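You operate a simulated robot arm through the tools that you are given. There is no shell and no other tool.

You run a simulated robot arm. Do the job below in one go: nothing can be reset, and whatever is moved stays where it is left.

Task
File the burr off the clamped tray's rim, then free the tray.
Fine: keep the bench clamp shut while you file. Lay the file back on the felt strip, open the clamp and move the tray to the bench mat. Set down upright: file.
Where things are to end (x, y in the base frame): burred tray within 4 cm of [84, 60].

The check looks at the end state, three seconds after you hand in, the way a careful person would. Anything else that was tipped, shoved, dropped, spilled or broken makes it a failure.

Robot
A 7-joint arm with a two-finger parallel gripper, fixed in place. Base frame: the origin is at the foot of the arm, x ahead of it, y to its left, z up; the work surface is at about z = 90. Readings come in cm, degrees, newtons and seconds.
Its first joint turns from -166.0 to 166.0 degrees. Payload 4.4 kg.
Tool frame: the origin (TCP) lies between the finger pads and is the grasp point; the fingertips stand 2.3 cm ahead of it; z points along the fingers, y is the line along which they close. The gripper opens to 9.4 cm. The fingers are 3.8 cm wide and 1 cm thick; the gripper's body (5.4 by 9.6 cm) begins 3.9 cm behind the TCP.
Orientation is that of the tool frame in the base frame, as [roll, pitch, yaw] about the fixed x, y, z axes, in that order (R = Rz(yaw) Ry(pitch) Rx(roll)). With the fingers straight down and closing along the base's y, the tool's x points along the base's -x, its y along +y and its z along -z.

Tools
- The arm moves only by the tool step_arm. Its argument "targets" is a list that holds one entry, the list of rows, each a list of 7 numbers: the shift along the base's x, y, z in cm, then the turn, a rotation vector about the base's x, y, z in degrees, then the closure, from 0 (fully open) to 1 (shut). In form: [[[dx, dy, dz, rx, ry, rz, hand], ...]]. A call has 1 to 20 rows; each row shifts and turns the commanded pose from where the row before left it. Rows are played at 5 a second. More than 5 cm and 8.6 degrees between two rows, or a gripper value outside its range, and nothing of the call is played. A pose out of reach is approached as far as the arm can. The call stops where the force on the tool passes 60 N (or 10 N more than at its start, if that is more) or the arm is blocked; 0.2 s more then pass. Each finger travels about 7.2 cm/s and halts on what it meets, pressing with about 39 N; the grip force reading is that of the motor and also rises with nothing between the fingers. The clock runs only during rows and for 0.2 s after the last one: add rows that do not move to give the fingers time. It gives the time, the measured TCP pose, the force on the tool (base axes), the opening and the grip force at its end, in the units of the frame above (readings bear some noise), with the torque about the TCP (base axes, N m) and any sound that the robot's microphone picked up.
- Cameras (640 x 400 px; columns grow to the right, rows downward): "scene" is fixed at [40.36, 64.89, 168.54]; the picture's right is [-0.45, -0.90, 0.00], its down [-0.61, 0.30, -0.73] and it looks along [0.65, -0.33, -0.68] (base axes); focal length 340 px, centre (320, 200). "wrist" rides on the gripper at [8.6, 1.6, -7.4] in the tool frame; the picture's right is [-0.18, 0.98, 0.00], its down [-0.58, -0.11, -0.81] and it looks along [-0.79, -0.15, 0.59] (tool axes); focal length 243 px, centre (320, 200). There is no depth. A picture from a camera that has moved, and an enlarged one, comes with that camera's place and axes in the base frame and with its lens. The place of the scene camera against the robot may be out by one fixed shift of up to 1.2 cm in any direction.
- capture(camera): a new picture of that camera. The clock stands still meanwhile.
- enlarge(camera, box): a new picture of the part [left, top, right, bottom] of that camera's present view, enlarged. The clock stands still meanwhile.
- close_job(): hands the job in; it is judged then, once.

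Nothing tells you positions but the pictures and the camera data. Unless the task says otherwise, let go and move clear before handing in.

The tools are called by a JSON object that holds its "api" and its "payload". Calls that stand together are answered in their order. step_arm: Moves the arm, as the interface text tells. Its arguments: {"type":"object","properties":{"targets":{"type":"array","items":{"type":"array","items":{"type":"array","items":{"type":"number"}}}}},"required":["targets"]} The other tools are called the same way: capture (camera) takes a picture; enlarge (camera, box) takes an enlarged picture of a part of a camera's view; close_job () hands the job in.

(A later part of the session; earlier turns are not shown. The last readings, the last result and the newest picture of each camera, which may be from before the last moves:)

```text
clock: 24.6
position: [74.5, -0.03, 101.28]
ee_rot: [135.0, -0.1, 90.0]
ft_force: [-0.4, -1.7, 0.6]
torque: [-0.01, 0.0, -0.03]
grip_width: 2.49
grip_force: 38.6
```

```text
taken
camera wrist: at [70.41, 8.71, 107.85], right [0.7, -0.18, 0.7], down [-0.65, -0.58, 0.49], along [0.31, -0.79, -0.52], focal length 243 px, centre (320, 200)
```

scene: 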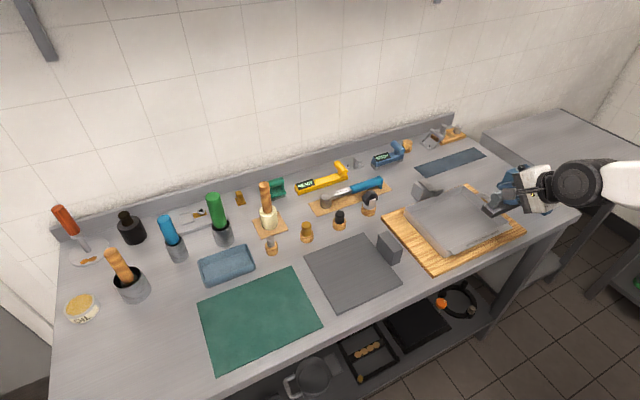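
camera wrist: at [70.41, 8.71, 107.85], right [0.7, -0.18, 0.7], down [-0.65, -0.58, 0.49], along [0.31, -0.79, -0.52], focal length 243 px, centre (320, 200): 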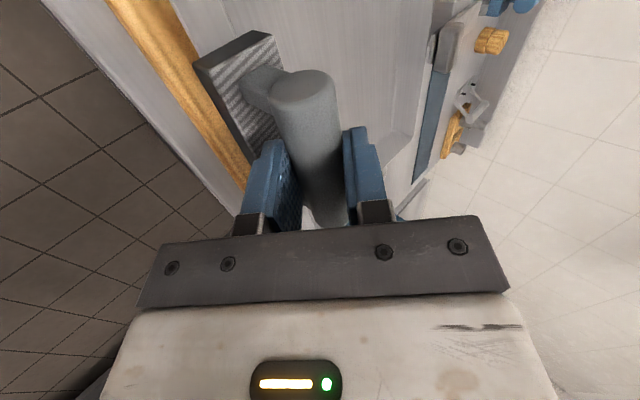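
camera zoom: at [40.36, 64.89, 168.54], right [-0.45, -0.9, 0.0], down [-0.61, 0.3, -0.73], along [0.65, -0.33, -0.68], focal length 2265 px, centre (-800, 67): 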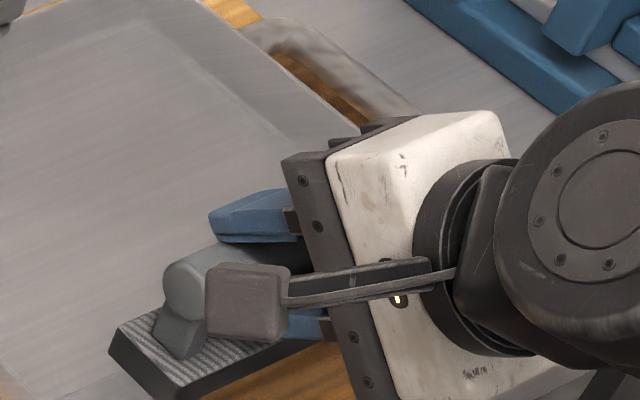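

That move was refused because a row was too long, so nothing moved. I'll redo the lift in shorter steps and then inspect the flange.

{"api": "step_arm", "payload": {"targets": [[[0, 0, 1, 0, 0, 0, 1], [0, 0, 3, 0, 0, 0, 1], [0, 0, 4, 0, 0, 0, 1], [3.5, -2.5, 1, 0, 0, 0, 1], [3.5, -2.5, 0, 0, 0, 0, 1], [3.5, -2.5, 0, 0, 0, 0, 1], [0, 0, 0, 0, 0, 0, 1]]]}}

{"api": "enlarge", "payload": {"camera": "scene", "box": [440, 190, 536, 250]}}

{"api": "capture", "payload": {"camera": "wrist"}}

```text
clock: 26.2
position: [85.13, -7.47, 110.16]
ee_rot: [135.1, 0.0, 90.0]
ft_force: [0.7, 0.0, -5.7]
torque: [-0.01, 0.03, -0.01]
grip_width: 2.5
grip_force: 39.1
```

```text
6.67 times, centred on (488, 220) of scene
camera zoom: at [40.36, 64.89, 168.54], right [-0.45, -0.9, 0.0], down [-0.61, 0.3, -0.73], along [0.65, -0.33, -0.68], focal length 2265 px, centre (-800, 67)
```

zoom: 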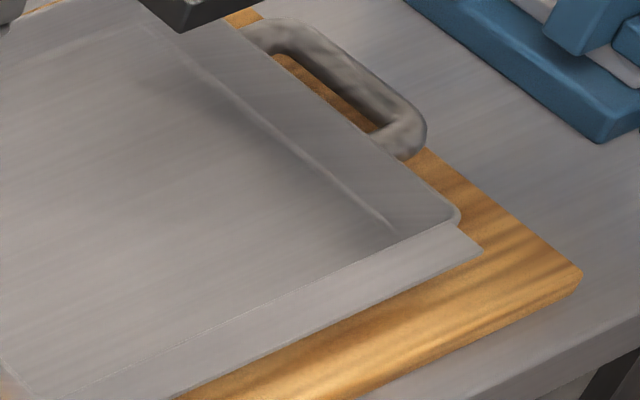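

```text
taken
camera wrist: at [81.04, 1.32, 116.75], right [0.7, -0.18, 0.69], down [-0.65, -0.58, 0.49], along [0.31, -0.79, -0.52], focal length 243 px, centre (320, 200)
```

wrist: 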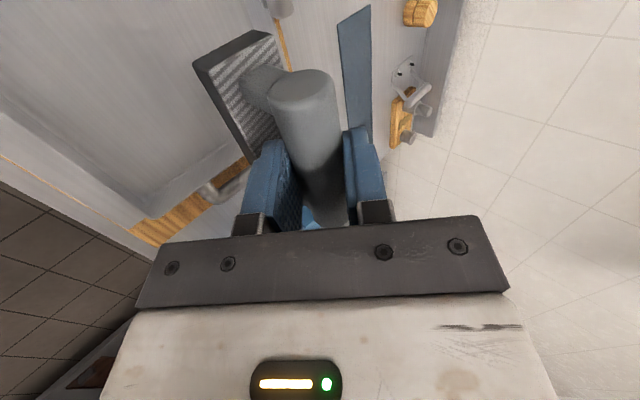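

The burr is completely gone and the tray hasn't shifted. Now carrying the file back above its spot on the felt strip at (110.4, -25.8).

{"api": "step_arm", "payload": {"targets": [[[0, 0, 3.3, 0, 0, 0, 1], [3.156, -2.291, 0, 0, 0, 0, 1], [3.156, -2.291, 0, 0, 0, 0, 1], [3.156, -2.291, 0, 0, 0, 0, 1], [3.156, -2.291, 0, 0, 0, 0, 1], [3.156, -2.291, 0, 0, 0, 0, 1], [3.156, -2.291, 0, 0, 0, 0, 1], [3.156, -2.291, 0, 0, 0, 0, 1], [3.156, -2.291, 0, 0, 0, 0, 1], [0, 0, 0, 0, 0, 0, 1], [0, 0, -4, 0, 0, 0, 1], [0, 0, -4, 0, 0, 0, 1], [0, 0, -3, 0, 0, 0, 1], [0, 0, 0, 0, 0, 0, 1], [0, 0, 0, 0, 0, 0, 1]]]}}

{"api": "enlarge", "payload": {"camera": "scene", "box": [400, 100, 540, 200]}}

{"api": "capture", "payload": {"camera": "wrist"}}

```text
clock: 29.4
position: [110.41, -25.75, 102.61]
ee_rot: [134.9, 0.0, 90.0]
ft_force: [-0.3, 0.2, -5.2]
torque: [0.0, 0.06, 0.03]
grip_width: 2.46
grip_force: 39.2
```

```text
4.00 times, centred on (470, 150) of scene
camera zoom: at [40.36, 64.89, 168.54], right [-0.45, -0.9, 0.0], down [-0.61, 0.3, -0.73], along [0.65, -0.33, -0.68], focal length 1359 px, centre (-280, 400)
```

zoom: 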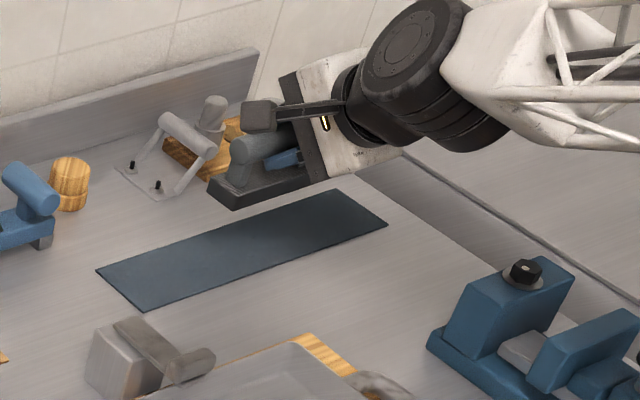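

```text
taken
camera wrist: at [106.3, -17.09, 109.2], right [0.7, -0.18, 0.69], down [-0.65, -0.58, 0.49], along [0.31, -0.79, -0.52], focal length 243 px, centre (320, 200)
```

wrist: 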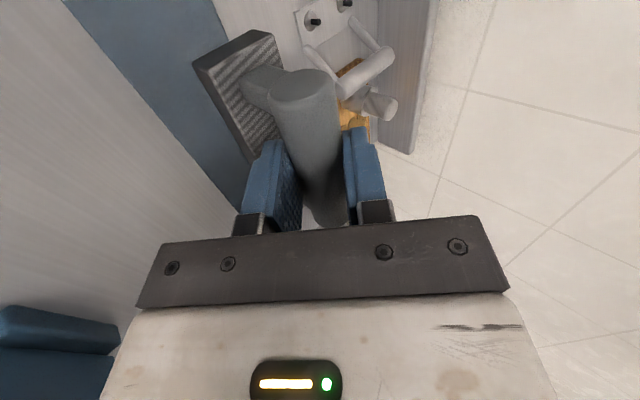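

The file is level above its old place. Lowering most of the way, then the last half centimetre gently.

{"api": "step_arm", "payload": {"targets": [[[0, 0, -2.5, 0, 0, 0, 1], [0, 0, -2, 0, 0, 0, 1], [0, 0, -1, 0, 0, 0, 1], [0, 0, -0.3, 0, 0, 0, 1], [0, 0, 0, 0, 0, 0, 1]]]}}

{"api": "step_arm", "payload": {"targets": [[[0, 0, -0.2, 0, 0, 0, 1], [0, 0, 0, 0, 0, 0, 1]]]}}

```text
clock: 30.6
position: [110.48, -25.69, 96.86]
ee_rot: [135.0, -0.1, 90.0]
ft_force: [0.2, 0.1, -5.6]
torque: [-0.01, 0.04, -0.03]
grip_width: 2.51
grip_force: 39.4
```

```text
clock: 31.2
position: [110.39, -25.73, 96.57]
ee_rot: [135.0, 0.1, 90.1]
ft_force: [-0.2, 0.2, -5.5]
torque: [-0.01, 0.04, 0.02]
grip_width: 2.49
grip_force: 38.9
```

{"api": "step_arm", "payload": {"targets": [[[0, 0, -0.15, 0, 0, 0, 1], [0, 0, 0, 0, 0, 0, 1]]]}}

{"api": "step_arm", "payload": {"targets": [[[0, 0, -0.08, 0, 0, 0, 1], [0, 0, 0, 0, 0, 0, 1]]]}}

```text
clock: 31.8
position: [110.52, -25.83, 96.31]
ee_rot: [135.0, 0.0, 90.1]
ft_force: [0.0, 0.0, -4.9]
torque: [0.02, 0.03, -0.01]
grip_width: 2.47
grip_force: 38.8
```

```text
clock: 32.4
position: [110.44, -25.85, 96.26]
ee_rot: [134.9, 0.0, 90.0]
ft_force: [0.8, 0.5, -4.2]
torque: [0.01, 0.0, 0.0]
grip_width: 2.5
grip_force: 38.9
```

{"api": "step_arm", "payload": {"targets": [[[0, 0, -0.08, 0, 0, 0, 1], [0, 0, 0, 0, 0, 0, 1]]]}}

```text
clock: 33.0
position: [110.37, -25.83, 96.49]
ee_rot: [135.1, 0.0, 90.1]
ft_force: [-1.5, 1.5, 0.3]
torque: [-0.1, 0.18, 0.01]
grip_width: 2.48
grip_force: 38.7
```

The file is resting on the felt. Opening the fingers to the earlier approach width and backing out along the same line.

{"api": "step_arm", "payload": {"targets": [[[0, 0, 0, 0, 0, 0, 0.72], [0, 0, 0, 0, 0, 0, 0.56], [0, 0, 0, 0, 0, 0, 0.56], [0, 0, 0, 0, 0, 0, 0.56]]]}}

{"api": "enlarge", "payload": {"camera": "wrist", "box": [180, 40, 440, 240]}}

{"api": "enlarge", "payload": {"camera": "scene", "box": [400, 100, 540, 200]}}

```text
clock: 34.0
position: [110.48, -25.84, 96.24]
ee_rot: [135.0, 0.0, 90.0]
ft_force: [0.4, 0.2, -0.1]
torque: [0.0, -0.02, 0.03]
grip_width: 4.15
grip_force: 0.1
```

```text
2.00 times, centred on (310, 140) of wrist
camera zoom: at [106.29, -17.11, 102.84], right [0.7, -0.18, 0.69], down [-0.65, -0.58, 0.49], along [0.31, -0.79, -0.52], focal length 485 px, centre (340, 320)
```

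zoom: 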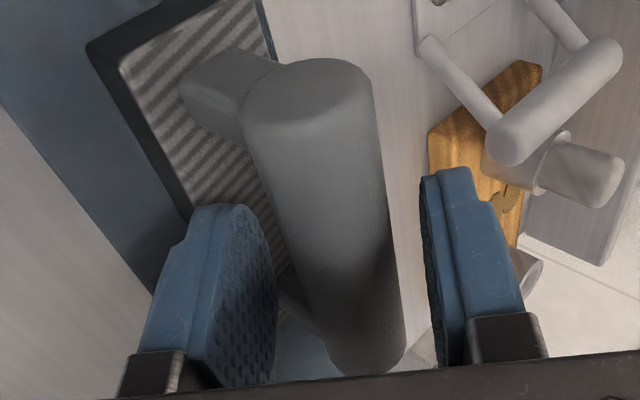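

```text
4.00 times, centred on (470, 150) of scene
camera zoom: at [40.36, 64.89, 168.54], right [-0.45, -0.9, 0.0], down [-0.61, 0.3, -0.73], along [0.65, -0.33, -0.68], focal length 1359 px, centre (-280, 400)
```

zoom: 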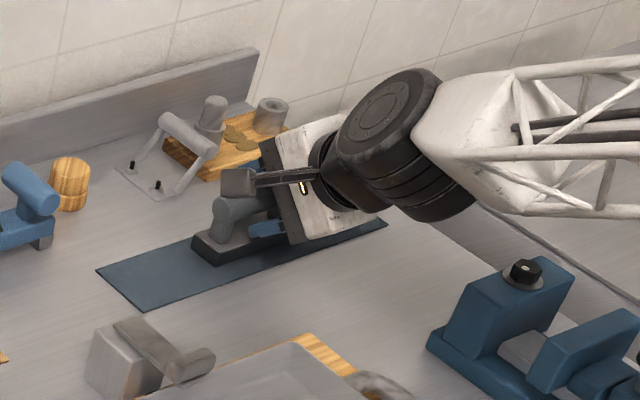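

Released cleanly. Backing out along the approach line.

{"api": "step_arm", "payload": {"targets": [[[-0.8, 0, 0.8, 0, 0, 0, 0.56], [-1.2, 0, 1.2, 0, 0, 0, 0.56], [-2, 0, 2, 0, 0, 0, 0.56], [-2.5, 0, 2.5, 0, 0, 0, 0.56], [-3, 0, 3, 0, 0, 0, 0.56], [-3, 0, 3, 0, 0, 0, 0.56], [0, 0, 0, 0, 0, 0, 0.56]]]}}

{"api": "enlarge", "payload": {"camera": "scene", "box": [400, 100, 540, 200]}}

{"api": "enlarge", "payload": {"camera": "wrist", "box": [180, 0, 440, 200]}}

{"api": "enlarge", "payload": {"camera": "scene", "box": [380, 160, 440, 210]}}

```text
clock: 35.6
position: [97.97, -25.91, 108.75]
ee_rot: [135.0, 0.0, 90.0]
ft_force: [0.8, -0.2, -0.9]
torque: [-0.05, 0.01, 0.03]
grip_width: 4.13
grip_force: 0.0
```

```text
4.00 times, centred on (470, 150) of scene
camera zoom: at [40.36, 64.89, 168.54], right [-0.45, -0.9, 0.0], down [-0.61, 0.3, -0.73], along [0.65, -0.33, -0.68], focal length 1359 px, centre (-280, 400)
```

zoom: 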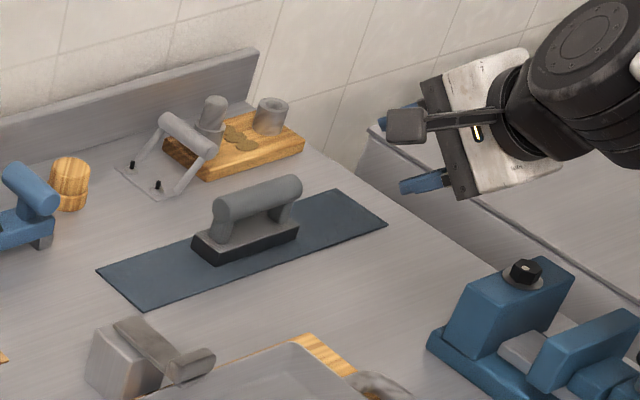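

```text
2.00 times, centred on (310, 100) of wrist
camera zoom: at [93.76, -17.19, 115.24], right [0.7, -0.18, 0.69], down [-0.65, -0.58, 0.49], along [0.31, -0.79, -0.52], focal length 485 px, centre (340, 400)
```

zoom: 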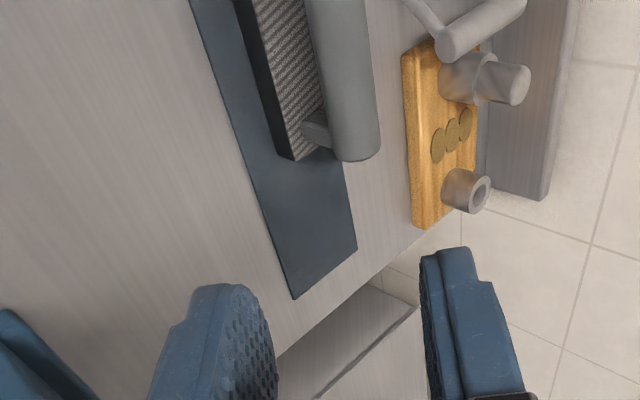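

```text
8.00 times, centred on (410, 185) of scene
camera zoom: at [40.36, 64.89, 168.54], right [-0.45, -0.9, 0.0], down [-0.61, 0.3, -0.73], along [0.65, -0.33, -0.68], focal length 2718 px, centre (-400, 320)
```

zoom: 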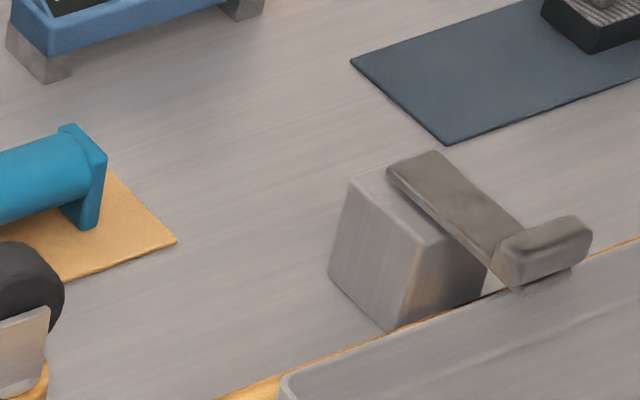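

The file stands upright in the middle of the felt strip. Next I'll straighten the hand, turn it back so the fingers close along y, and look closely at the clamp's lever, whose cross-bar I place at about (94.3, -2.8, 97.5).

{"api": "step_arm", "payload": {"targets": [[[-1.7, 1, 1.8, 0, 7.5, 0, 0.4], [-1.7, 1, 1.8, 0, 7.5, 0, 0.3], [-1.7, 1, 1.8, 0, 7.5, 0, 0.3], [-1.7, 1, 1.8, 0, 7.5, 0, 0.3], [-1.7, 1, 1.8, 0, 7.5, 0, 0.3], [-1.7, 1, 1.8, 0, 7.5, 0, 0.3], [0, 1.5, 0, 0, 0, 8.1818, 0.3], [0, 1.5, 0, 0, 0, 8.1818, 0.3], [0, 1.5, 0, 0, 0, 8.1818, 0.3], [0, 1.5, 0, 0, 0, 8.1818, 0.3], [0, 1.5, 0, 0, 0, 8.1818, 0.3], [0, 1.5, 0, 0, 0, 8.1818, 0.3], [0, 1.5, 0, 0, 0, 8.1818, 0.3], [0, 1.5, 0, 0, 0, 8.1818, 0.3], [0, 1.5, 0, 0, 0, 8.1818, 0.3], [0, 1.5, 0, 0, 0, 8.1818, 0.3], [0, 1.5, 0, 0, 0, 8.1818, 0.3], [0, 0, 0, 0, 0, 0, 0.3]]]}}

{"api": "capture", "payload": {"camera": "wrist"}}

{"api": "capture", "payload": {"camera": "scene"}}

```text
clock: 39.4
position: [87.6, -3.3, 119.47]
ee_rot: [-180.0, 0.0, -179.9]
ft_force: [-0.6, -0.2, -0.1]
torque: [-0.01, -0.03, 0.01]
grip_width: 6.58
grip_force: 0.1
```

```text
taken
camera wrist: at [78.95, -1.62, 127.13], right [0.18, 0.98, 0.0], down [0.58, -0.11, 0.81], along [0.79, -0.15, -0.59], focal length 243 px, centre (320, 200)
```

wrist: 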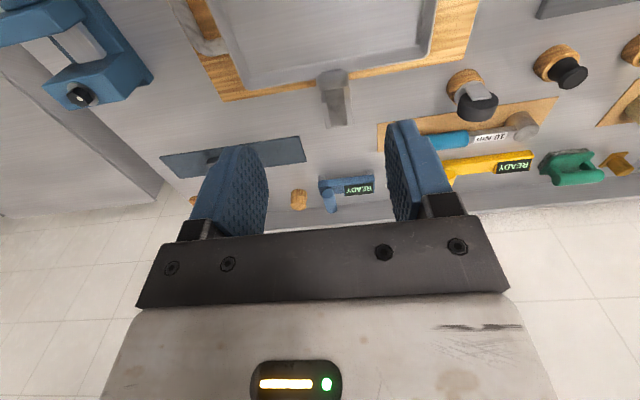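

```text
taken
```

scene: 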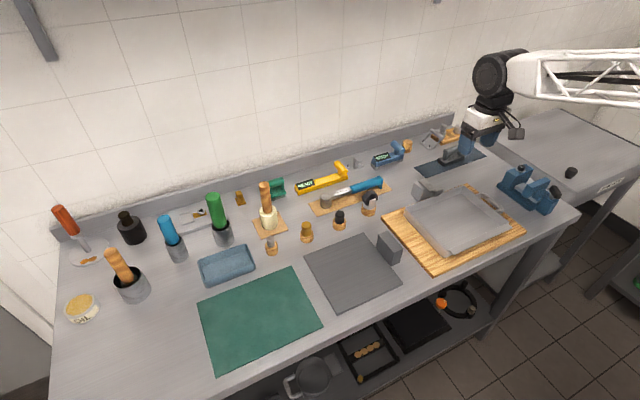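

{"api": "enlarge", "payload": {"camera": "wrist", "box": [280, 40, 400, 150]}}

{"api": "enlarge", "payload": {"camera": "wrist", "box": [170, 0, 480, 140]}}

```text
3.64 times, centred on (340, 95) of wrist
camera zoom: at [78.95, -1.62, 127.13], right [0.18, 0.98, 0.0], down [0.58, -0.11, 0.81], along [0.79, -0.15, -0.59], focal length 882 px, centre (247, 582)
```

zoom: 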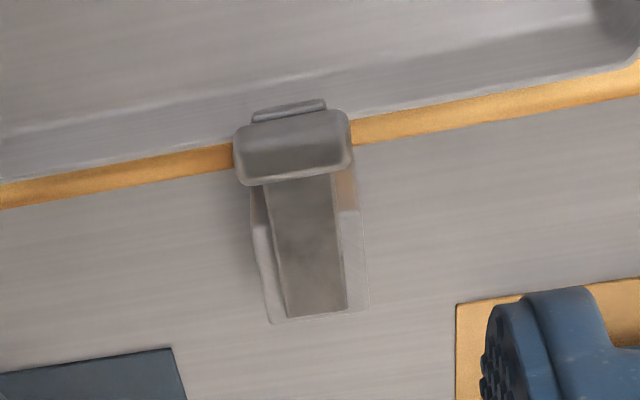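

```text
2.06 times, centred on (325, 70) of wrist
camera zoom: at [78.95, -1.62, 127.13], right [0.18, 0.98, 0.0], down [0.58, -0.11, 0.81], along [0.79, -0.15, -0.59], focal length 501 px, centre (310, 468)
```

zoom: 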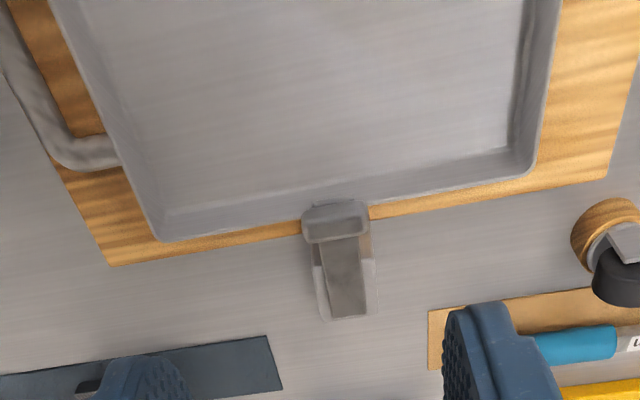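

The cross-bar centre is confirmed at about (94.4, -2.9, 97.5), roughly 4 cm long in y, with the lever hinging near x≈101.5. I'll straddle the bar's ends with the fingers, keeping the tips above the tray rim.

{"api": "step_arm", "payload": {"targets": [[[2.3, 0.15, -4, 0, 0, 0, 0.3], [2.3, 0.15, -4, 0, 0, 0, 0.3], [2.2, 0.1, -4, 0, 0, 0, 0.3], [0, 0, -4, 0, 0, 0, 0.3], [0, 0, -1.5, 0, 0, 0, 0.3], [0, 0, 0, 0, 0, 0, 0.3], [0, 0, 0, 0, 0, 0, 0.3]]]}}

{"api": "capture", "payload": {"camera": "wrist"}}

{"api": "enlarge", "payload": {"camera": "scene", "box": [380, 120, 500, 220]}}

```text
clock: 41.0
position: [94.59, -3.06, 102.27]
ee_rot: [180.0, -0.1, -180.0]
ft_force: [-0.1, -0.4, 0.2]
torque: [-0.01, 0.01, 0.0]
grip_width: 6.59
grip_force: 0.1
```

```text
taken
camera wrist: at [85.82, -1.29, 109.85], right [0.18, 0.98, 0.0], down [0.58, -0.11, 0.81], along [0.79, -0.15, -0.59], focal length 243 px, centre (320, 200)
```

wrist: 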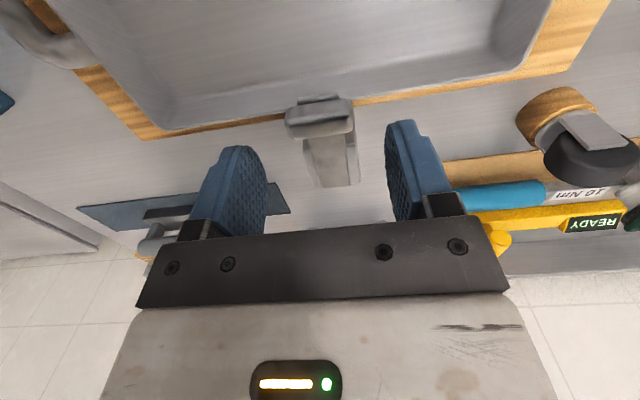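

```text
4.00 times, centred on (440, 170) of scene
camera zoom: at [40.36, 64.89, 168.54], right [-0.45, -0.9, 0.0], down [-0.61, 0.3, -0.73], along [0.65, -0.33, -0.68], focal length 1359 px, centre (-160, 320)
```

zoom: 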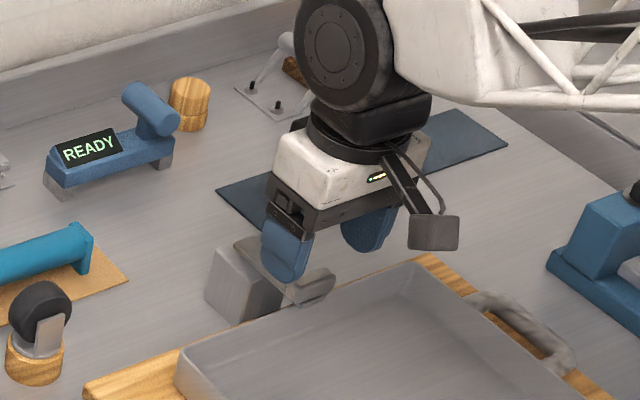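

{"api": "enlarge", "payload": {"camera": "wrist", "box": [240, 70, 400, 200]}}

```text
3.08 times, centred on (320, 135) of wrist
camera zoom: at [85.82, -1.29, 109.85], right [0.18, 0.98, 0.0], down [0.58, -0.11, 0.81], along [0.79, -0.15, -0.59], focal length 746 px, centre (320, 400)
```

zoom: 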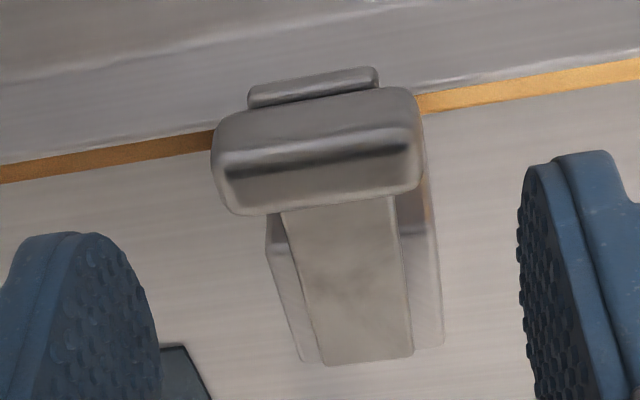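

The bar lies centrally between the open fingers. Descending so the tips come to about z 96.1, clear of the rim, then closing on the bar's ends.

{"api": "step_arm", "payload": {"targets": [[[-0.1, 0.1, -1.5, 0, 0, 0, 0.3], [0, 0, -1.3, 0, 0, 0, 0.3], [0, 0, -1.0, 0, 0, 0, 0.3], [0, 0, 0, 0, 0, 0, 0.3]]]}}

{"api": "enlarge", "payload": {"camera": "wrist", "box": [200, 90, 440, 240]}}

{"api": "enlarge", "payload": {"camera": "scene", "box": [380, 140, 480, 220]}}

```text
clock: 42.0
position: [94.34, -2.89, 98.43]
ee_rot: [-180.0, 0.0, 180.0]
ft_force: [0.2, -0.5, 0.0]
torque: [0.01, -0.03, 0.0]
grip_width: 6.58
grip_force: 0.0
```

```text
2.67 times, centred on (320, 165) of wrist
camera zoom: at [85.71, -1.17, 105.95], right [0.18, 0.98, 0.0], down [0.58, -0.11, 0.81], along [0.79, -0.15, -0.59], focal length 647 px, centre (320, 293)
```

zoom: 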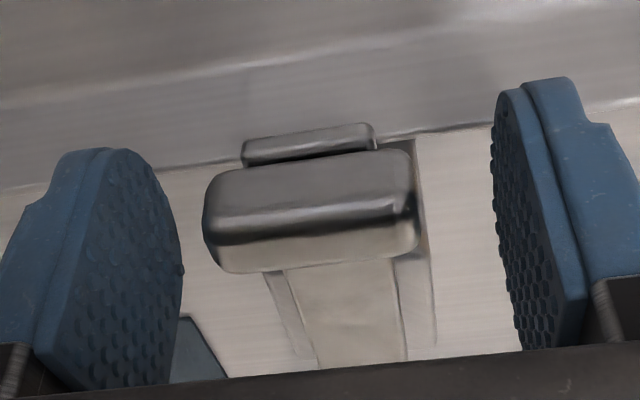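

```text
5.00 times, centred on (430, 180) of scene
camera zoom: at [40.36, 64.89, 168.54], right [-0.45, -0.9, 0.0], down [-0.61, 0.3, -0.73], along [0.65, -0.33, -0.68], focal length 1699 px, centre (-230, 300)
```

zoom: 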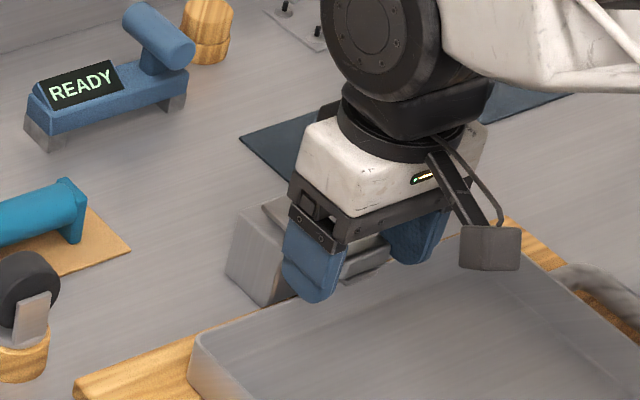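

{"api": "step_arm", "payload": {"targets": [[[0, 0, 0, 0, 0, 0, 0.45], [0, 0, 0, 0, 0, 0, 0.6], [0, 0, 0, 0, 0, 0, 0.8], [0, 0, 0, 0, 0, 0, 0.8]]]}}

{"api": "enlarge", "payload": {"camera": "wrist", "box": [200, 90, 440, 240]}}

```text
clock: 43.0
position: [94.38, -2.94, 98.38]
ee_rot: [180.0, 0.0, 179.8]
ft_force: [2.9, -31.5, -1.6]
torque: [-0.38, 0.01, -0.1]
grip_width: 3.96
grip_force: 45.8
```

```text
2.67 times, centred on (320, 165) of wrist
camera zoom: at [85.71, -1.3, 105.95], right [0.18, 0.98, 0.0], down [0.58, -0.11, 0.81], along [0.79, -0.15, -0.59], focal length 647 px, centre (320, 293)
```

zoom: 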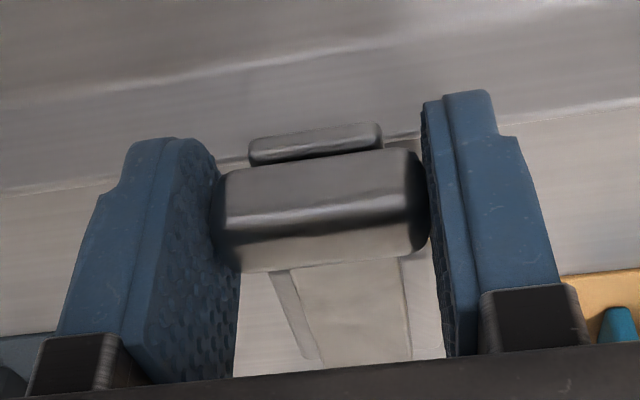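

The bar is gripped, but there's a 31 N side load, so the hand is slightly off-centre. Shifting a hair toward -y to relieve it.

{"api": "step_arm", "payload": {"targets": [[[0, -0.1, 0, 0, 0, 0, 0.8], [0, 0, 0, 0, 0, 0, 0.8]]]}}

```text
clock: 43.6
position: [94.47, -3.04, 98.49]
ee_rot: [180.0, 0.0, -179.9]
ft_force: [-0.3, -24.8, 2.5]
torque: [-0.11, -0.18, -0.14]
grip_width: 3.97
grip_force: 44.9
```

{"api": "step_arm", "payload": {"targets": [[[0, -0.15, 0, 0, 0, 0, 0.8], [0, 0, 0, 0, 0, 0, 0.8]]]}}

```text
clock: 44.2
position: [94.34, -3.08, 98.42]
ee_rot: [180.0, 0.0, -180.0]
ft_force: [-6.6, -1.7, 7.9]
torque: [0.17, -0.38, -0.13]
grip_width: 3.95
grip_force: 45.4
```

The side load is gone. Now lifting the bar slightly along its expected arc to feel whether the lever swings.

{"api": "step_arm", "payload": {"targets": [[[0.05, 0, 0.3, 0, 0, 0, 0.8], [0.05, 0, 0.3, 0, 0, 0, 0.8], [0, 0, 0, 0, 0, 0, 0.8]]]}}

{"api": "enlarge", "payload": {"camera": "wrist", "box": [200, 90, 440, 240]}}

```text
clock: 45.0
position: [94.38, -2.96, 99.0]
ee_rot: [180.0, 0.0, -180.0]
ft_force: [-3.6, 16.8, -17.3]
torque: [0.08, 1.3, -0.02]
grip_width: 4.0
grip_force: 45.2
```

```text
2.67 times, centred on (320, 165) of wrist
camera zoom: at [85.78, -1.33, 106.4], right [0.18, 0.98, 0.0], down [0.58, -0.11, 0.8], along [0.79, -0.15, -0.59], focal length 647 px, centre (320, 293)
```

zoom: 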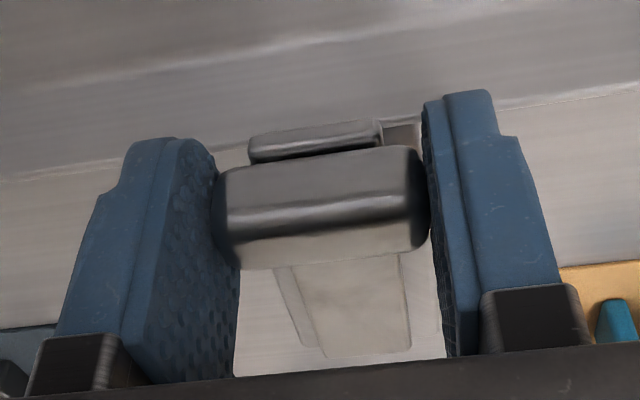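

The lever is lifting with the hand at modest resistance, mostly from the bar twisting in the pads. I'll carry on along the hinge arc in short stages.

{"api": "step_arm", "payload": {"targets": [[[0.22, -0.05, 0.57, 0, 0, 0, 0.8], [0.24, -0.05, 0.55, 0, 0, 0, 0.8], [0.31, 0, 0.52, 0, 0, 0, 0.8], [0.34, 0, 0.5, 0, 0, 0, 0.8], [0, 0, 0, 0, 0, 0, 0.8]]]}}

{"api": "enlarge", "payload": {"camera": "wrist", "box": [200, 90, 440, 240]}}

{"api": "enlarge", "payload": {"camera": "scene", "box": [380, 140, 480, 220]}}

```text
clock: 46.2
position: [95.52, -3.1, 101.22]
ee_rot: [180.0, -0.1, 179.9]
ft_force: [-20.2, 54.3, -5.9]
torque: [0.55, 1.18, 0.01]
grip_width: 3.98
grip_force: 45.2
```

```text
2.67 times, centred on (320, 165) of wrist
camera zoom: at [86.89, -1.34, 108.74], right [0.18, 0.98, 0.0], down [0.58, -0.11, 0.81], along [0.79, -0.15, -0.59], focal length 647 px, centre (320, 293)
```

zoom: 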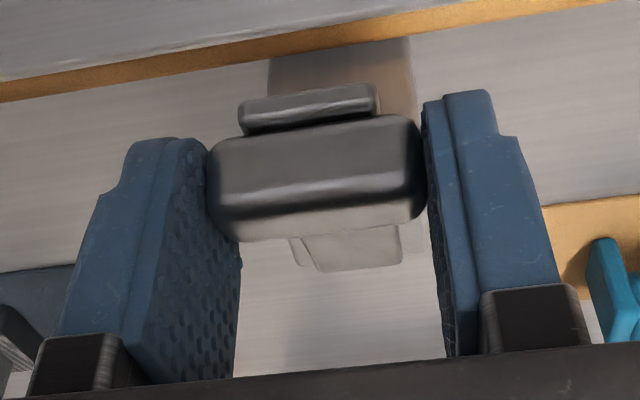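

```text
5.00 times, centred on (430, 180) of scene
camera zoom: at [40.36, 64.89, 168.54], right [-0.45, -0.9, 0.0], down [-0.61, 0.3, -0.73], along [0.65, -0.33, -0.68], focal length 1699 px, centre (-230, 300)
```

zoom: 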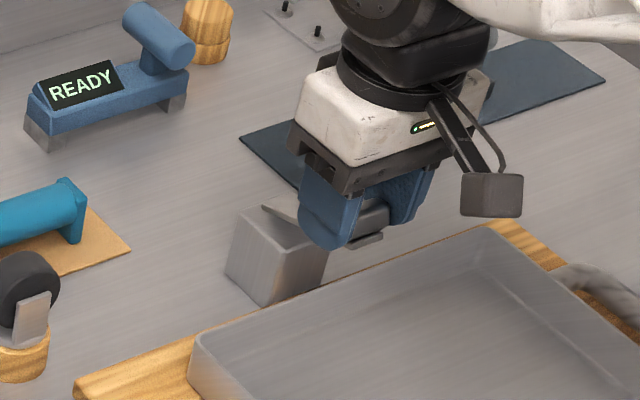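

The lever is about 25° up. The side load has grown, so I'll re-centre the hand (+y, a little -x) before continuing.

{"api": "step_arm", "payload": {"targets": [[[-0.1, 0.15, 0, 0, 0, 0, 0.8], [0, 0.05, 0, 0, 0, 0, 0.8], [0, 0, 0, 0, 0, 0, 0.8]]]}}

```text
clock: 47.0
position: [95.45, -2.93, 101.18]
ee_rot: [-179.9, 0.1, 179.9]
ft_force: [19.6, 21.6, -6.7]
torque: [0.27, -0.64, -0.02]
grip_width: 3.95
grip_force: 45.3
```

{"api": "step_arm", "payload": {"targets": [[[0.2, 0.08, 0.22, 0, 0, 0, 0.8], [0.2, 0, 0.24, 0, 0, 0, 0.8], [0.2, 0, 0.23, 0, 0, 0, 0.8], [0, 0, 0, 0, 0, 0, 0.8]]]}}

```text
clock: 48.0
position: [96.01, -3.11, 101.67]
ee_rot: [-180.0, -0.1, 179.9]
ft_force: [-17.2, -6.0, -9.9]
torque: [0.03, 1.37, 0.05]
grip_width: 3.99
grip_force: 44.9
```

The remaining load is just twisting friction in the pads. Continuing the arc from about 30° to 50°.

{"api": "step_arm", "payload": {"targets": [[[0.43, 0, 0.43, 0, 0, 0, 0.8], [0.46, 0, 0.39, 0, 0, 0, 0.8], [0.5, 0, 0.35, 0, 0, 0, 0.8], [0.52, 0, 0.3, 0, 0, 0, 0.8], [0, 0, 0, 0, 0, 0, 0.8]]]}}

{"api": "enlarge", "payload": {"camera": "wrist", "box": [200, 90, 440, 240]}}

{"api": "enlarge", "payload": {"camera": "scene", "box": [380, 140, 480, 220]}}

```text
clock: 49.2
position: [97.92, -2.91, 103.39]
ee_rot: [180.0, 0.1, -180.0]
ft_force: [-19.9, -17.8, 4.0]
torque: [-0.25, 1.21, 0.2]
grip_width: 4.0
grip_force: 45.0
```

```text
2.67 times, centred on (320, 165) of wrist
camera zoom: at [89.25, -1.31, 110.96], right [0.18, 0.98, 0.0], down [0.58, -0.11, 0.81], along [0.79, -0.15, -0.59], focal length 647 px, centre (320, 293)
```

zoom: 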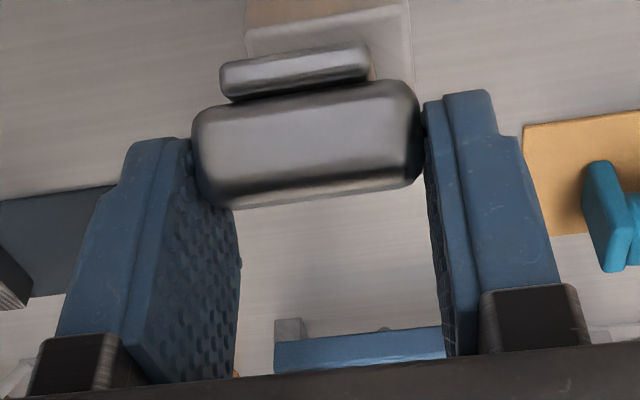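

```text
5.00 times, centred on (430, 180) of scene
camera zoom: at [40.36, 64.89, 168.54], right [-0.45, -0.9, 0.0], down [-0.61, 0.3, -0.73], along [0.65, -0.33, -0.68], focal length 1699 px, centre (-230, 300)
```

zoom: 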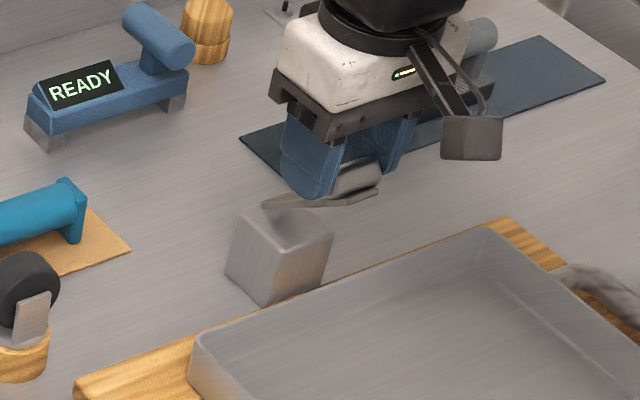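

The lever is at about 40° and the bar has crept toward the fingertips, so the true hinge is nearer (101.6, 96.6). Following that corrected arc on toward 75°.

{"api": "step_arm", "payload": {"targets": [[[0.4, 0.05, 0.1, 0, 0, 0, 0.8], [0.4, 0.05, 0.2, 0, 0, 0, 0.8], [0.5, 0, 0.2, 0, 0, 0, 0.8], [0.5, 0, 0.2, 0, 0, 0, 0.8], [0.5, 0, 0.15, 0, 0, 0, 0.8], [0, 0, 0, 0, 0, 0, 0.8]]]}}

{"api": "enlarge", "payload": {"camera": "wrist", "box": [200, 90, 440, 240]}}

{"api": "enlarge", "payload": {"camera": "scene", "box": [380, 140, 480, 220]}}

```text
clock: 50.6
position: [100.31, -2.87, 104.09]
ee_rot: [-180.0, 0.0, -179.9]
ft_force: [-7.7, -50.4, 1.0]
torque: [-0.33, 0.73, 0.58]
grip_width: 4.13
grip_force: 25.3
```

```text
2.67 times, centred on (320, 165) of wrist
camera zoom: at [91.61, -1.25, 111.68], right [0.18, 0.98, 0.0], down [0.58, -0.11, 0.81], along [0.79, -0.15, -0.59], focal length 647 px, centre (320, 293)
```

zoom: 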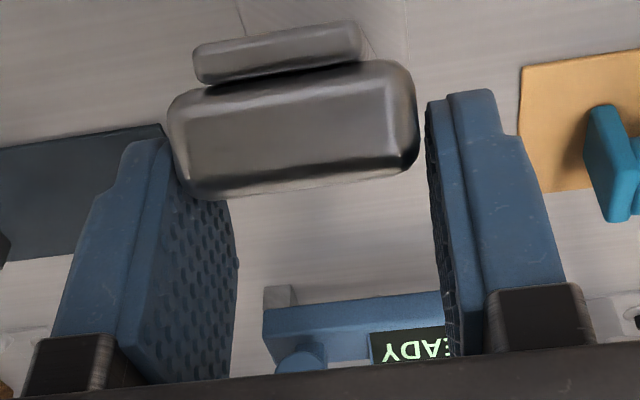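

```text
5.00 times, centred on (430, 180) of scene
camera zoom: at [40.36, 64.89, 168.54], right [-0.45, -0.9, 0.0], down [-0.61, 0.3, -0.73], along [0.65, -0.33, -0.68], focal length 1699 px, centre (-230, 300)
```

zoom: 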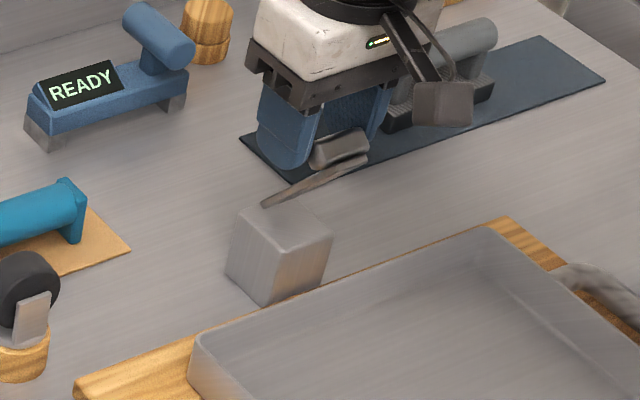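

The lever is up past about 60°, but the bar is near the edge of the pads. I'll open the fingers to see whether the lever stays up by itself, then push it further from the tray side.

{"api": "step_arm", "payload": {"targets": [[[0, 0, 0, 0, 0, 0, 0.5], [0, 0, 0, 0, 0, 0, 0.3], [0, 0, 0, 0, 0, 0, 0.3], [0, 0, 0, 0, 0, 0, 0.3]]]}}

{"api": "enlarge", "payload": {"camera": "wrist", "box": [180, 60, 460, 240]}}

{"api": "enlarge", "payload": {"camera": "scene", "box": [380, 140, 480, 220]}}

```text
clock: 51.6
position: [100.38, -2.84, 104.17]
ee_rot: [-179.9, 0.0, -180.0]
ft_force: [-0.1, 0.2, 0.4]
torque: [0.0, 0.03, -0.02]
grip_width: 6.57
grip_force: 0.0
```

```text
2.22 times, centred on (320, 150) of wrist
camera zoom: at [91.62, -1.14, 111.73], right [0.18, 0.98, 0.0], down [0.58, -0.11, 0.81], along [0.79, -0.15, -0.59], focal length 539 px, centre (320, 311)
```

zoom: 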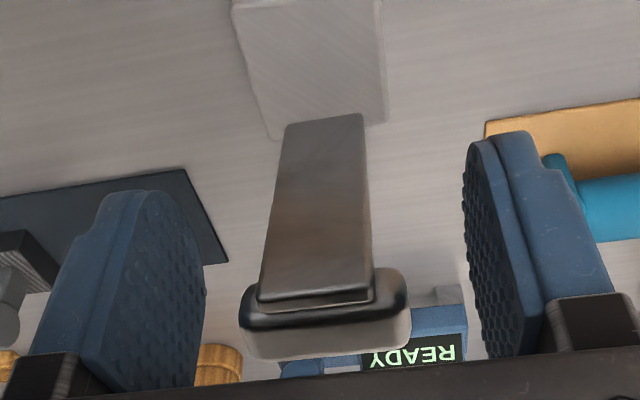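

```text
5.00 times, centred on (430, 180) of scene
camera zoom: at [40.36, 64.89, 168.54], right [-0.45, -0.9, 0.0], down [-0.61, 0.3, -0.73], along [0.65, -0.33, -0.68], focal length 1699 px, centre (-230, 300)
```

zoom: 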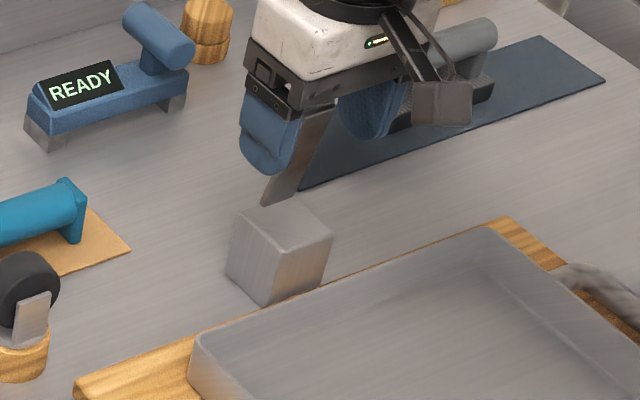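

The lever has swung fully open on its own and stands upright. Retreating straight up and back, then inspecting the clamp and the tray's handle.

{"api": "step_arm", "payload": {"targets": [[[0, 0, 2, 0, 0, 0, 0.3], [0, 0, 3, 0, 0, 0, 0.3], [0, 0, 4, 0, 0, 0, 0.3], [-3, 0, 3, 0, 0, 0, 0.3], [-4, -2, 0, 0, 0, 0, 0.3], [-4, -2, 0, 0, 0, 0, 0.3], [-4, -2, 0, 0, 0, 0, 0.3], [-4, -2, 0, 0, 0, 0, 0.3], [-4, -2, 0, 0, 0, 0, 0.3], [0, 0, 0, 0, 0, 0, 0.3]]]}}

{"api": "capture", "payload": {"camera": "wrist"}}

{"api": "enlarge", "payload": {"camera": "scene", "box": [360, 130, 560, 280]}}

```text
clock: 53.8
position: [77.07, -12.74, 116.26]
ee_rot: [179.9, -0.1, -179.9]
ft_force: [-0.2, -0.3, 0.5]
torque: [0.03, 0.01, 0.0]
grip_width: 6.59
grip_force: 0.1
```

```text
taken
camera wrist: at [68.39, -11.1, 123.82], right [0.18, 0.98, 0.0], down [0.58, -0.11, 0.81], along [0.79, -0.15, -0.59], focal length 243 px, centre (320, 200)
```

wrist: 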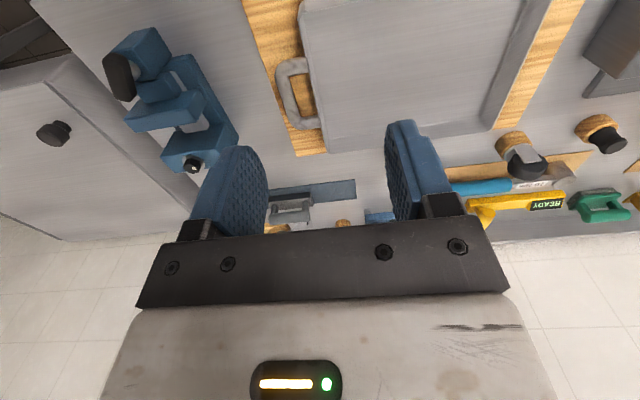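

```text
2.67 times, centred on (460, 205) of scene
camera zoom: at [40.36, 64.89, 168.54], right [-0.45, -0.9, 0.0], down [-0.61, 0.3, -0.73], along [0.65, -0.33, -0.68], focal length 906 px, centre (-53, 187)
```

zoom: 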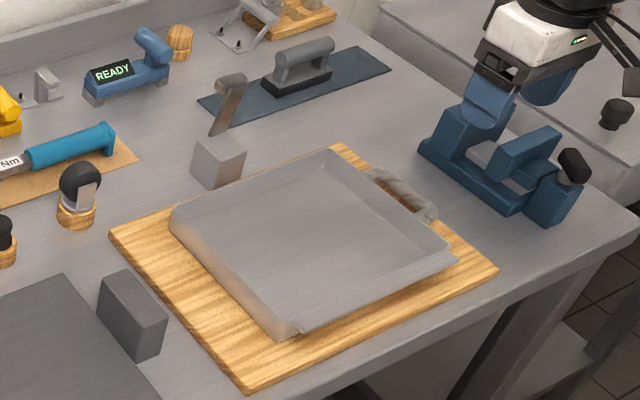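

The clamp stands open and clear of the tray. Now examining the tray's handle for the grasp.

{"api": "enlarge", "payload": {"camera": "wrist", "box": [240, 30, 360, 160]}}

{"api": "enlarge", "payload": {"camera": "scene", "box": [470, 180, 550, 240]}}

{"api": "enlarge", "payload": {"camera": "scene", "box": [400, 190, 520, 280]}}

```text
3.08 times, centred on (300, 95) of wrist
camera zoom: at [68.39, -11.1, 123.82], right [0.18, 0.98, 0.0], down [0.58, -0.11, 0.81], along [0.79, -0.15, -0.59], focal length 746 px, centre (382, 523)
```

zoom: 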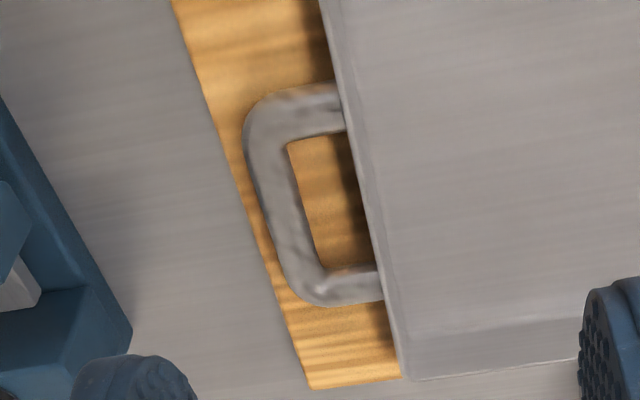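

```text
6.67 times, centred on (510, 210) of scene
camera zoom: at [40.36, 64.89, 168.54], right [-0.45, -0.9, 0.0], down [-0.61, 0.3, -0.73], along [0.65, -0.33, -0.68], focal length 2265 px, centre (-947, 133)
```

zoom: 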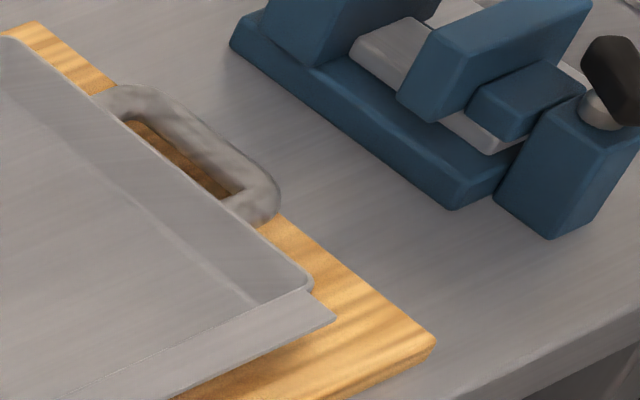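

```text
4.44 times, centred on (460, 235) of scene
camera zoom: at [40.36, 64.89, 168.54], right [-0.45, -0.9, 0.0], down [-0.61, 0.3, -0.73], along [0.65, -0.33, -0.68], focal length 1510 px, centre (-302, 44)
```

zoom: 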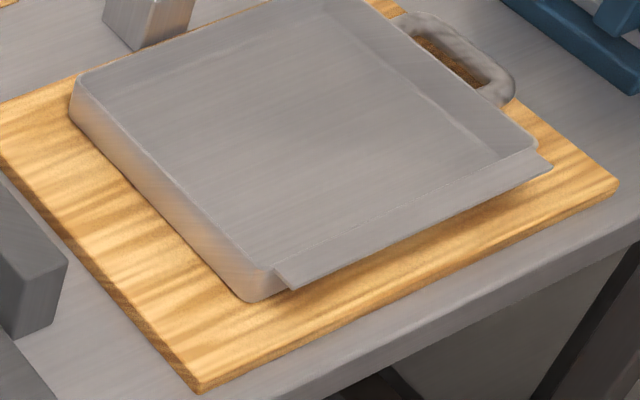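

The handle is a U-bar running along x, about 18.6 cm to the robot's right (y≈-18.6), with a gap of about 2.4 cm between bar and tray wall. I'll move over it for a second viewing angle to fix its height.

{"api": "step_arm", "payload": {"targets": [[[2.8, -2, -2, 0, 0, 0, 0.35], [2.8, -2, -2, 0, 0, 0, 0.45], [2.7, -2, -2, 0, 0, 0, 0.45], [0, 0, -2, 0, 0, 0, 0.45], [0, 0, 0, 0, 0, 0, 0.45], [0, 0, 0, 0, 0, 0, 0.45]]]}}

{"api": "capture", "payload": {"camera": "wrist"}}

{"api": "enlarge", "payload": {"camera": "wrist", "box": [220, 20, 400, 180]}}

{"api": "enlarge", "payload": {"camera": "scene", "box": [450, 150, 570, 250]}}

```text
clock: 55.2
position: [85.62, -18.93, 108.03]
ee_rot: [180.0, 0.0, -179.9]
ft_force: [-0.2, 0.2, 0.0]
torque: [-0.02, -0.02, -0.01]
grip_width: 5.16
grip_force: 0.1
```

```text
taken
camera wrist: at [76.89, -17.17, 115.63], right [0.18, 0.98, 0.0], down [0.58, -0.11, 0.81], along [0.79, -0.15, -0.59], focal length 243 px, centre (320, 200)
```

wrist: 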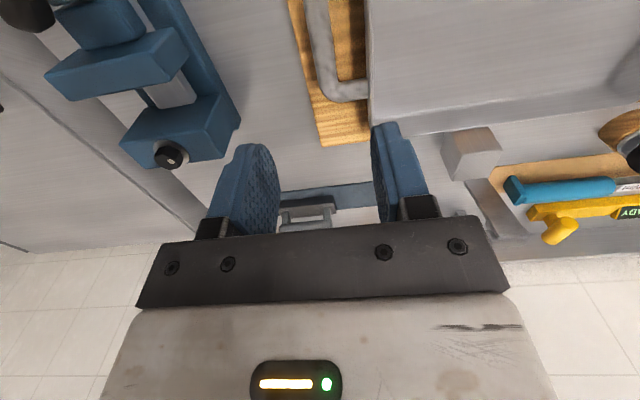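

```text
2.50 times, centred on (310, 100) of wrist
camera zoom: at [76.89, -17.17, 115.63], right [0.18, 0.98, 0.0], down [0.58, -0.11, 0.81], along [0.79, -0.15, -0.59], focal length 606 px, centre (345, 450)
```

zoom: 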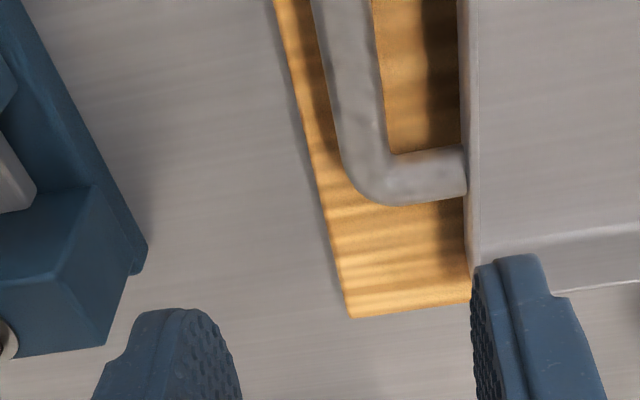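

```text
4.00 times, centred on (510, 200) of scene
camera zoom: at [40.36, 64.89, 168.54], right [-0.45, -0.9, 0.0], down [-0.61, 0.3, -0.73], along [0.65, -0.33, -0.68], focal length 1359 px, centre (-440, 200)
```

zoom: 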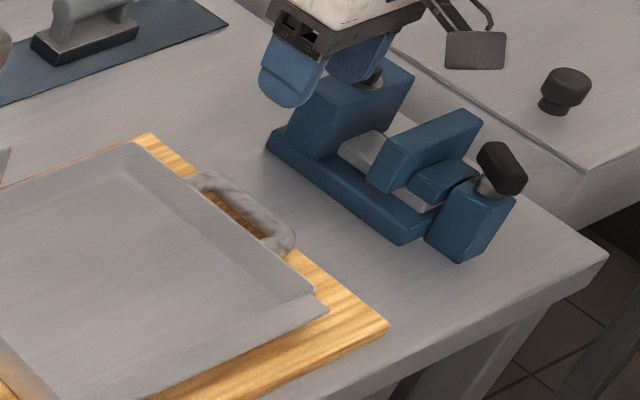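

The handle bar measures centre (85.35, -18.5, 94.2), about 1.6 cm thick, with about 2.7 cm to the tray wall and roughly 6.5 cm between its arms. I'll set the fingers to 3.5 cm and come down over it, checking before the tips enter the loop.

{"api": "step_arm", "payload": {"targets": [[[-0.25, 0.45, -3, 0, 0, 0, 0.628], [0, 0, -3, 0, 0, 0, 0.628], [0, 0, -3, 0, 0, 0, 0.628], [0, 0, -0.5, 0, 0, 0, 0.628], [0, 0, 0, 0, 0, 0, 0.628], [0, 0, 0, 0, 0, 0, 0.628]]]}}

{"api": "capture", "payload": {"camera": "wrist"}}

{"api": "enlarge", "payload": {"camera": "wrist", "box": [240, 60, 400, 220]}}

{"api": "enlarge", "payload": {"camera": "scene", "box": [460, 150, 560, 230]}}

```text
clock: 56.6
position: [85.42, -18.21, 98.45]
ee_rot: [-180.0, 0.0, 180.0]
ft_force: [0.4, 0.1, 0.5]
torque: [-0.01, 0.0, -0.01]
grip_width: 3.51
grip_force: 0.1
```

```text
taken
camera wrist: at [76.81, -16.53, 106.07], right [0.18, 0.98, 0.0], down [0.58, -0.11, 0.81], along [0.79, -0.15, -0.59], focal length 243 px, centre (320, 200)
```

wrist: 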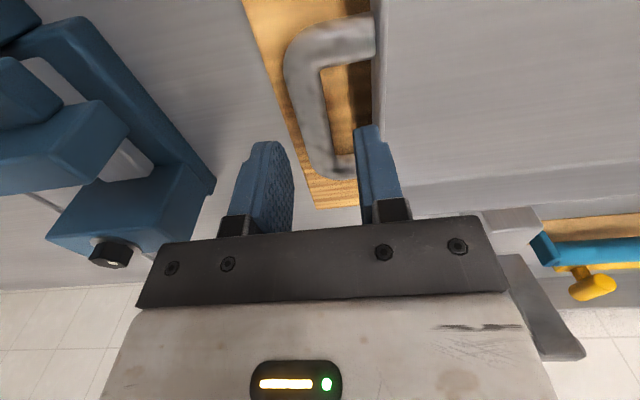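

```text
2.50 times, centred on (320, 140) of wrist
camera zoom: at [76.81, -16.53, 106.07], right [0.18, 0.98, 0.0], down [0.58, -0.11, 0.81], along [0.79, -0.15, -0.59], focal length 606 px, centre (320, 350)
```

zoom: 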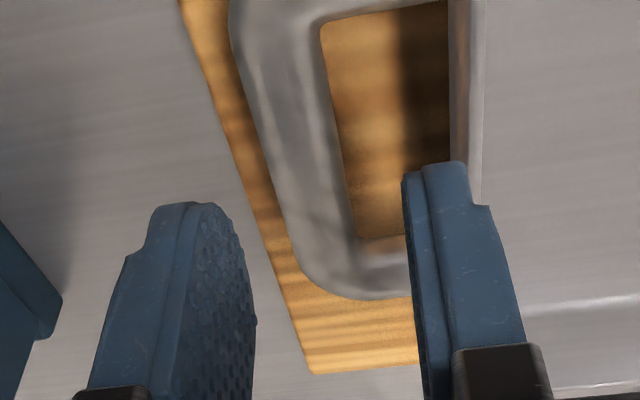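

```text
5.00 times, centred on (510, 190) of scene
camera zoom: at [40.36, 64.89, 168.54], right [-0.45, -0.9, 0.0], down [-0.61, 0.3, -0.73], along [0.65, -0.33, -0.68], focal length 1699 px, centre (-630, 250)
```

zoom: 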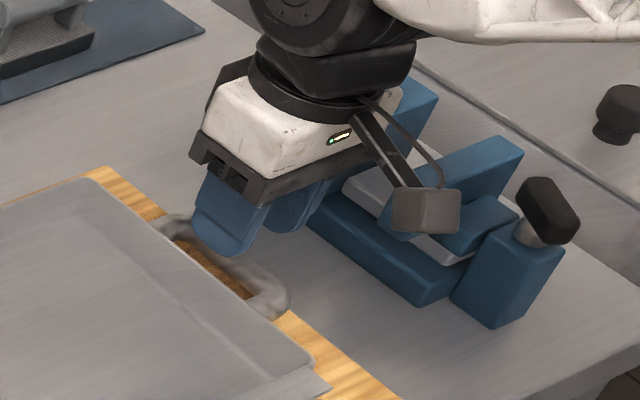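

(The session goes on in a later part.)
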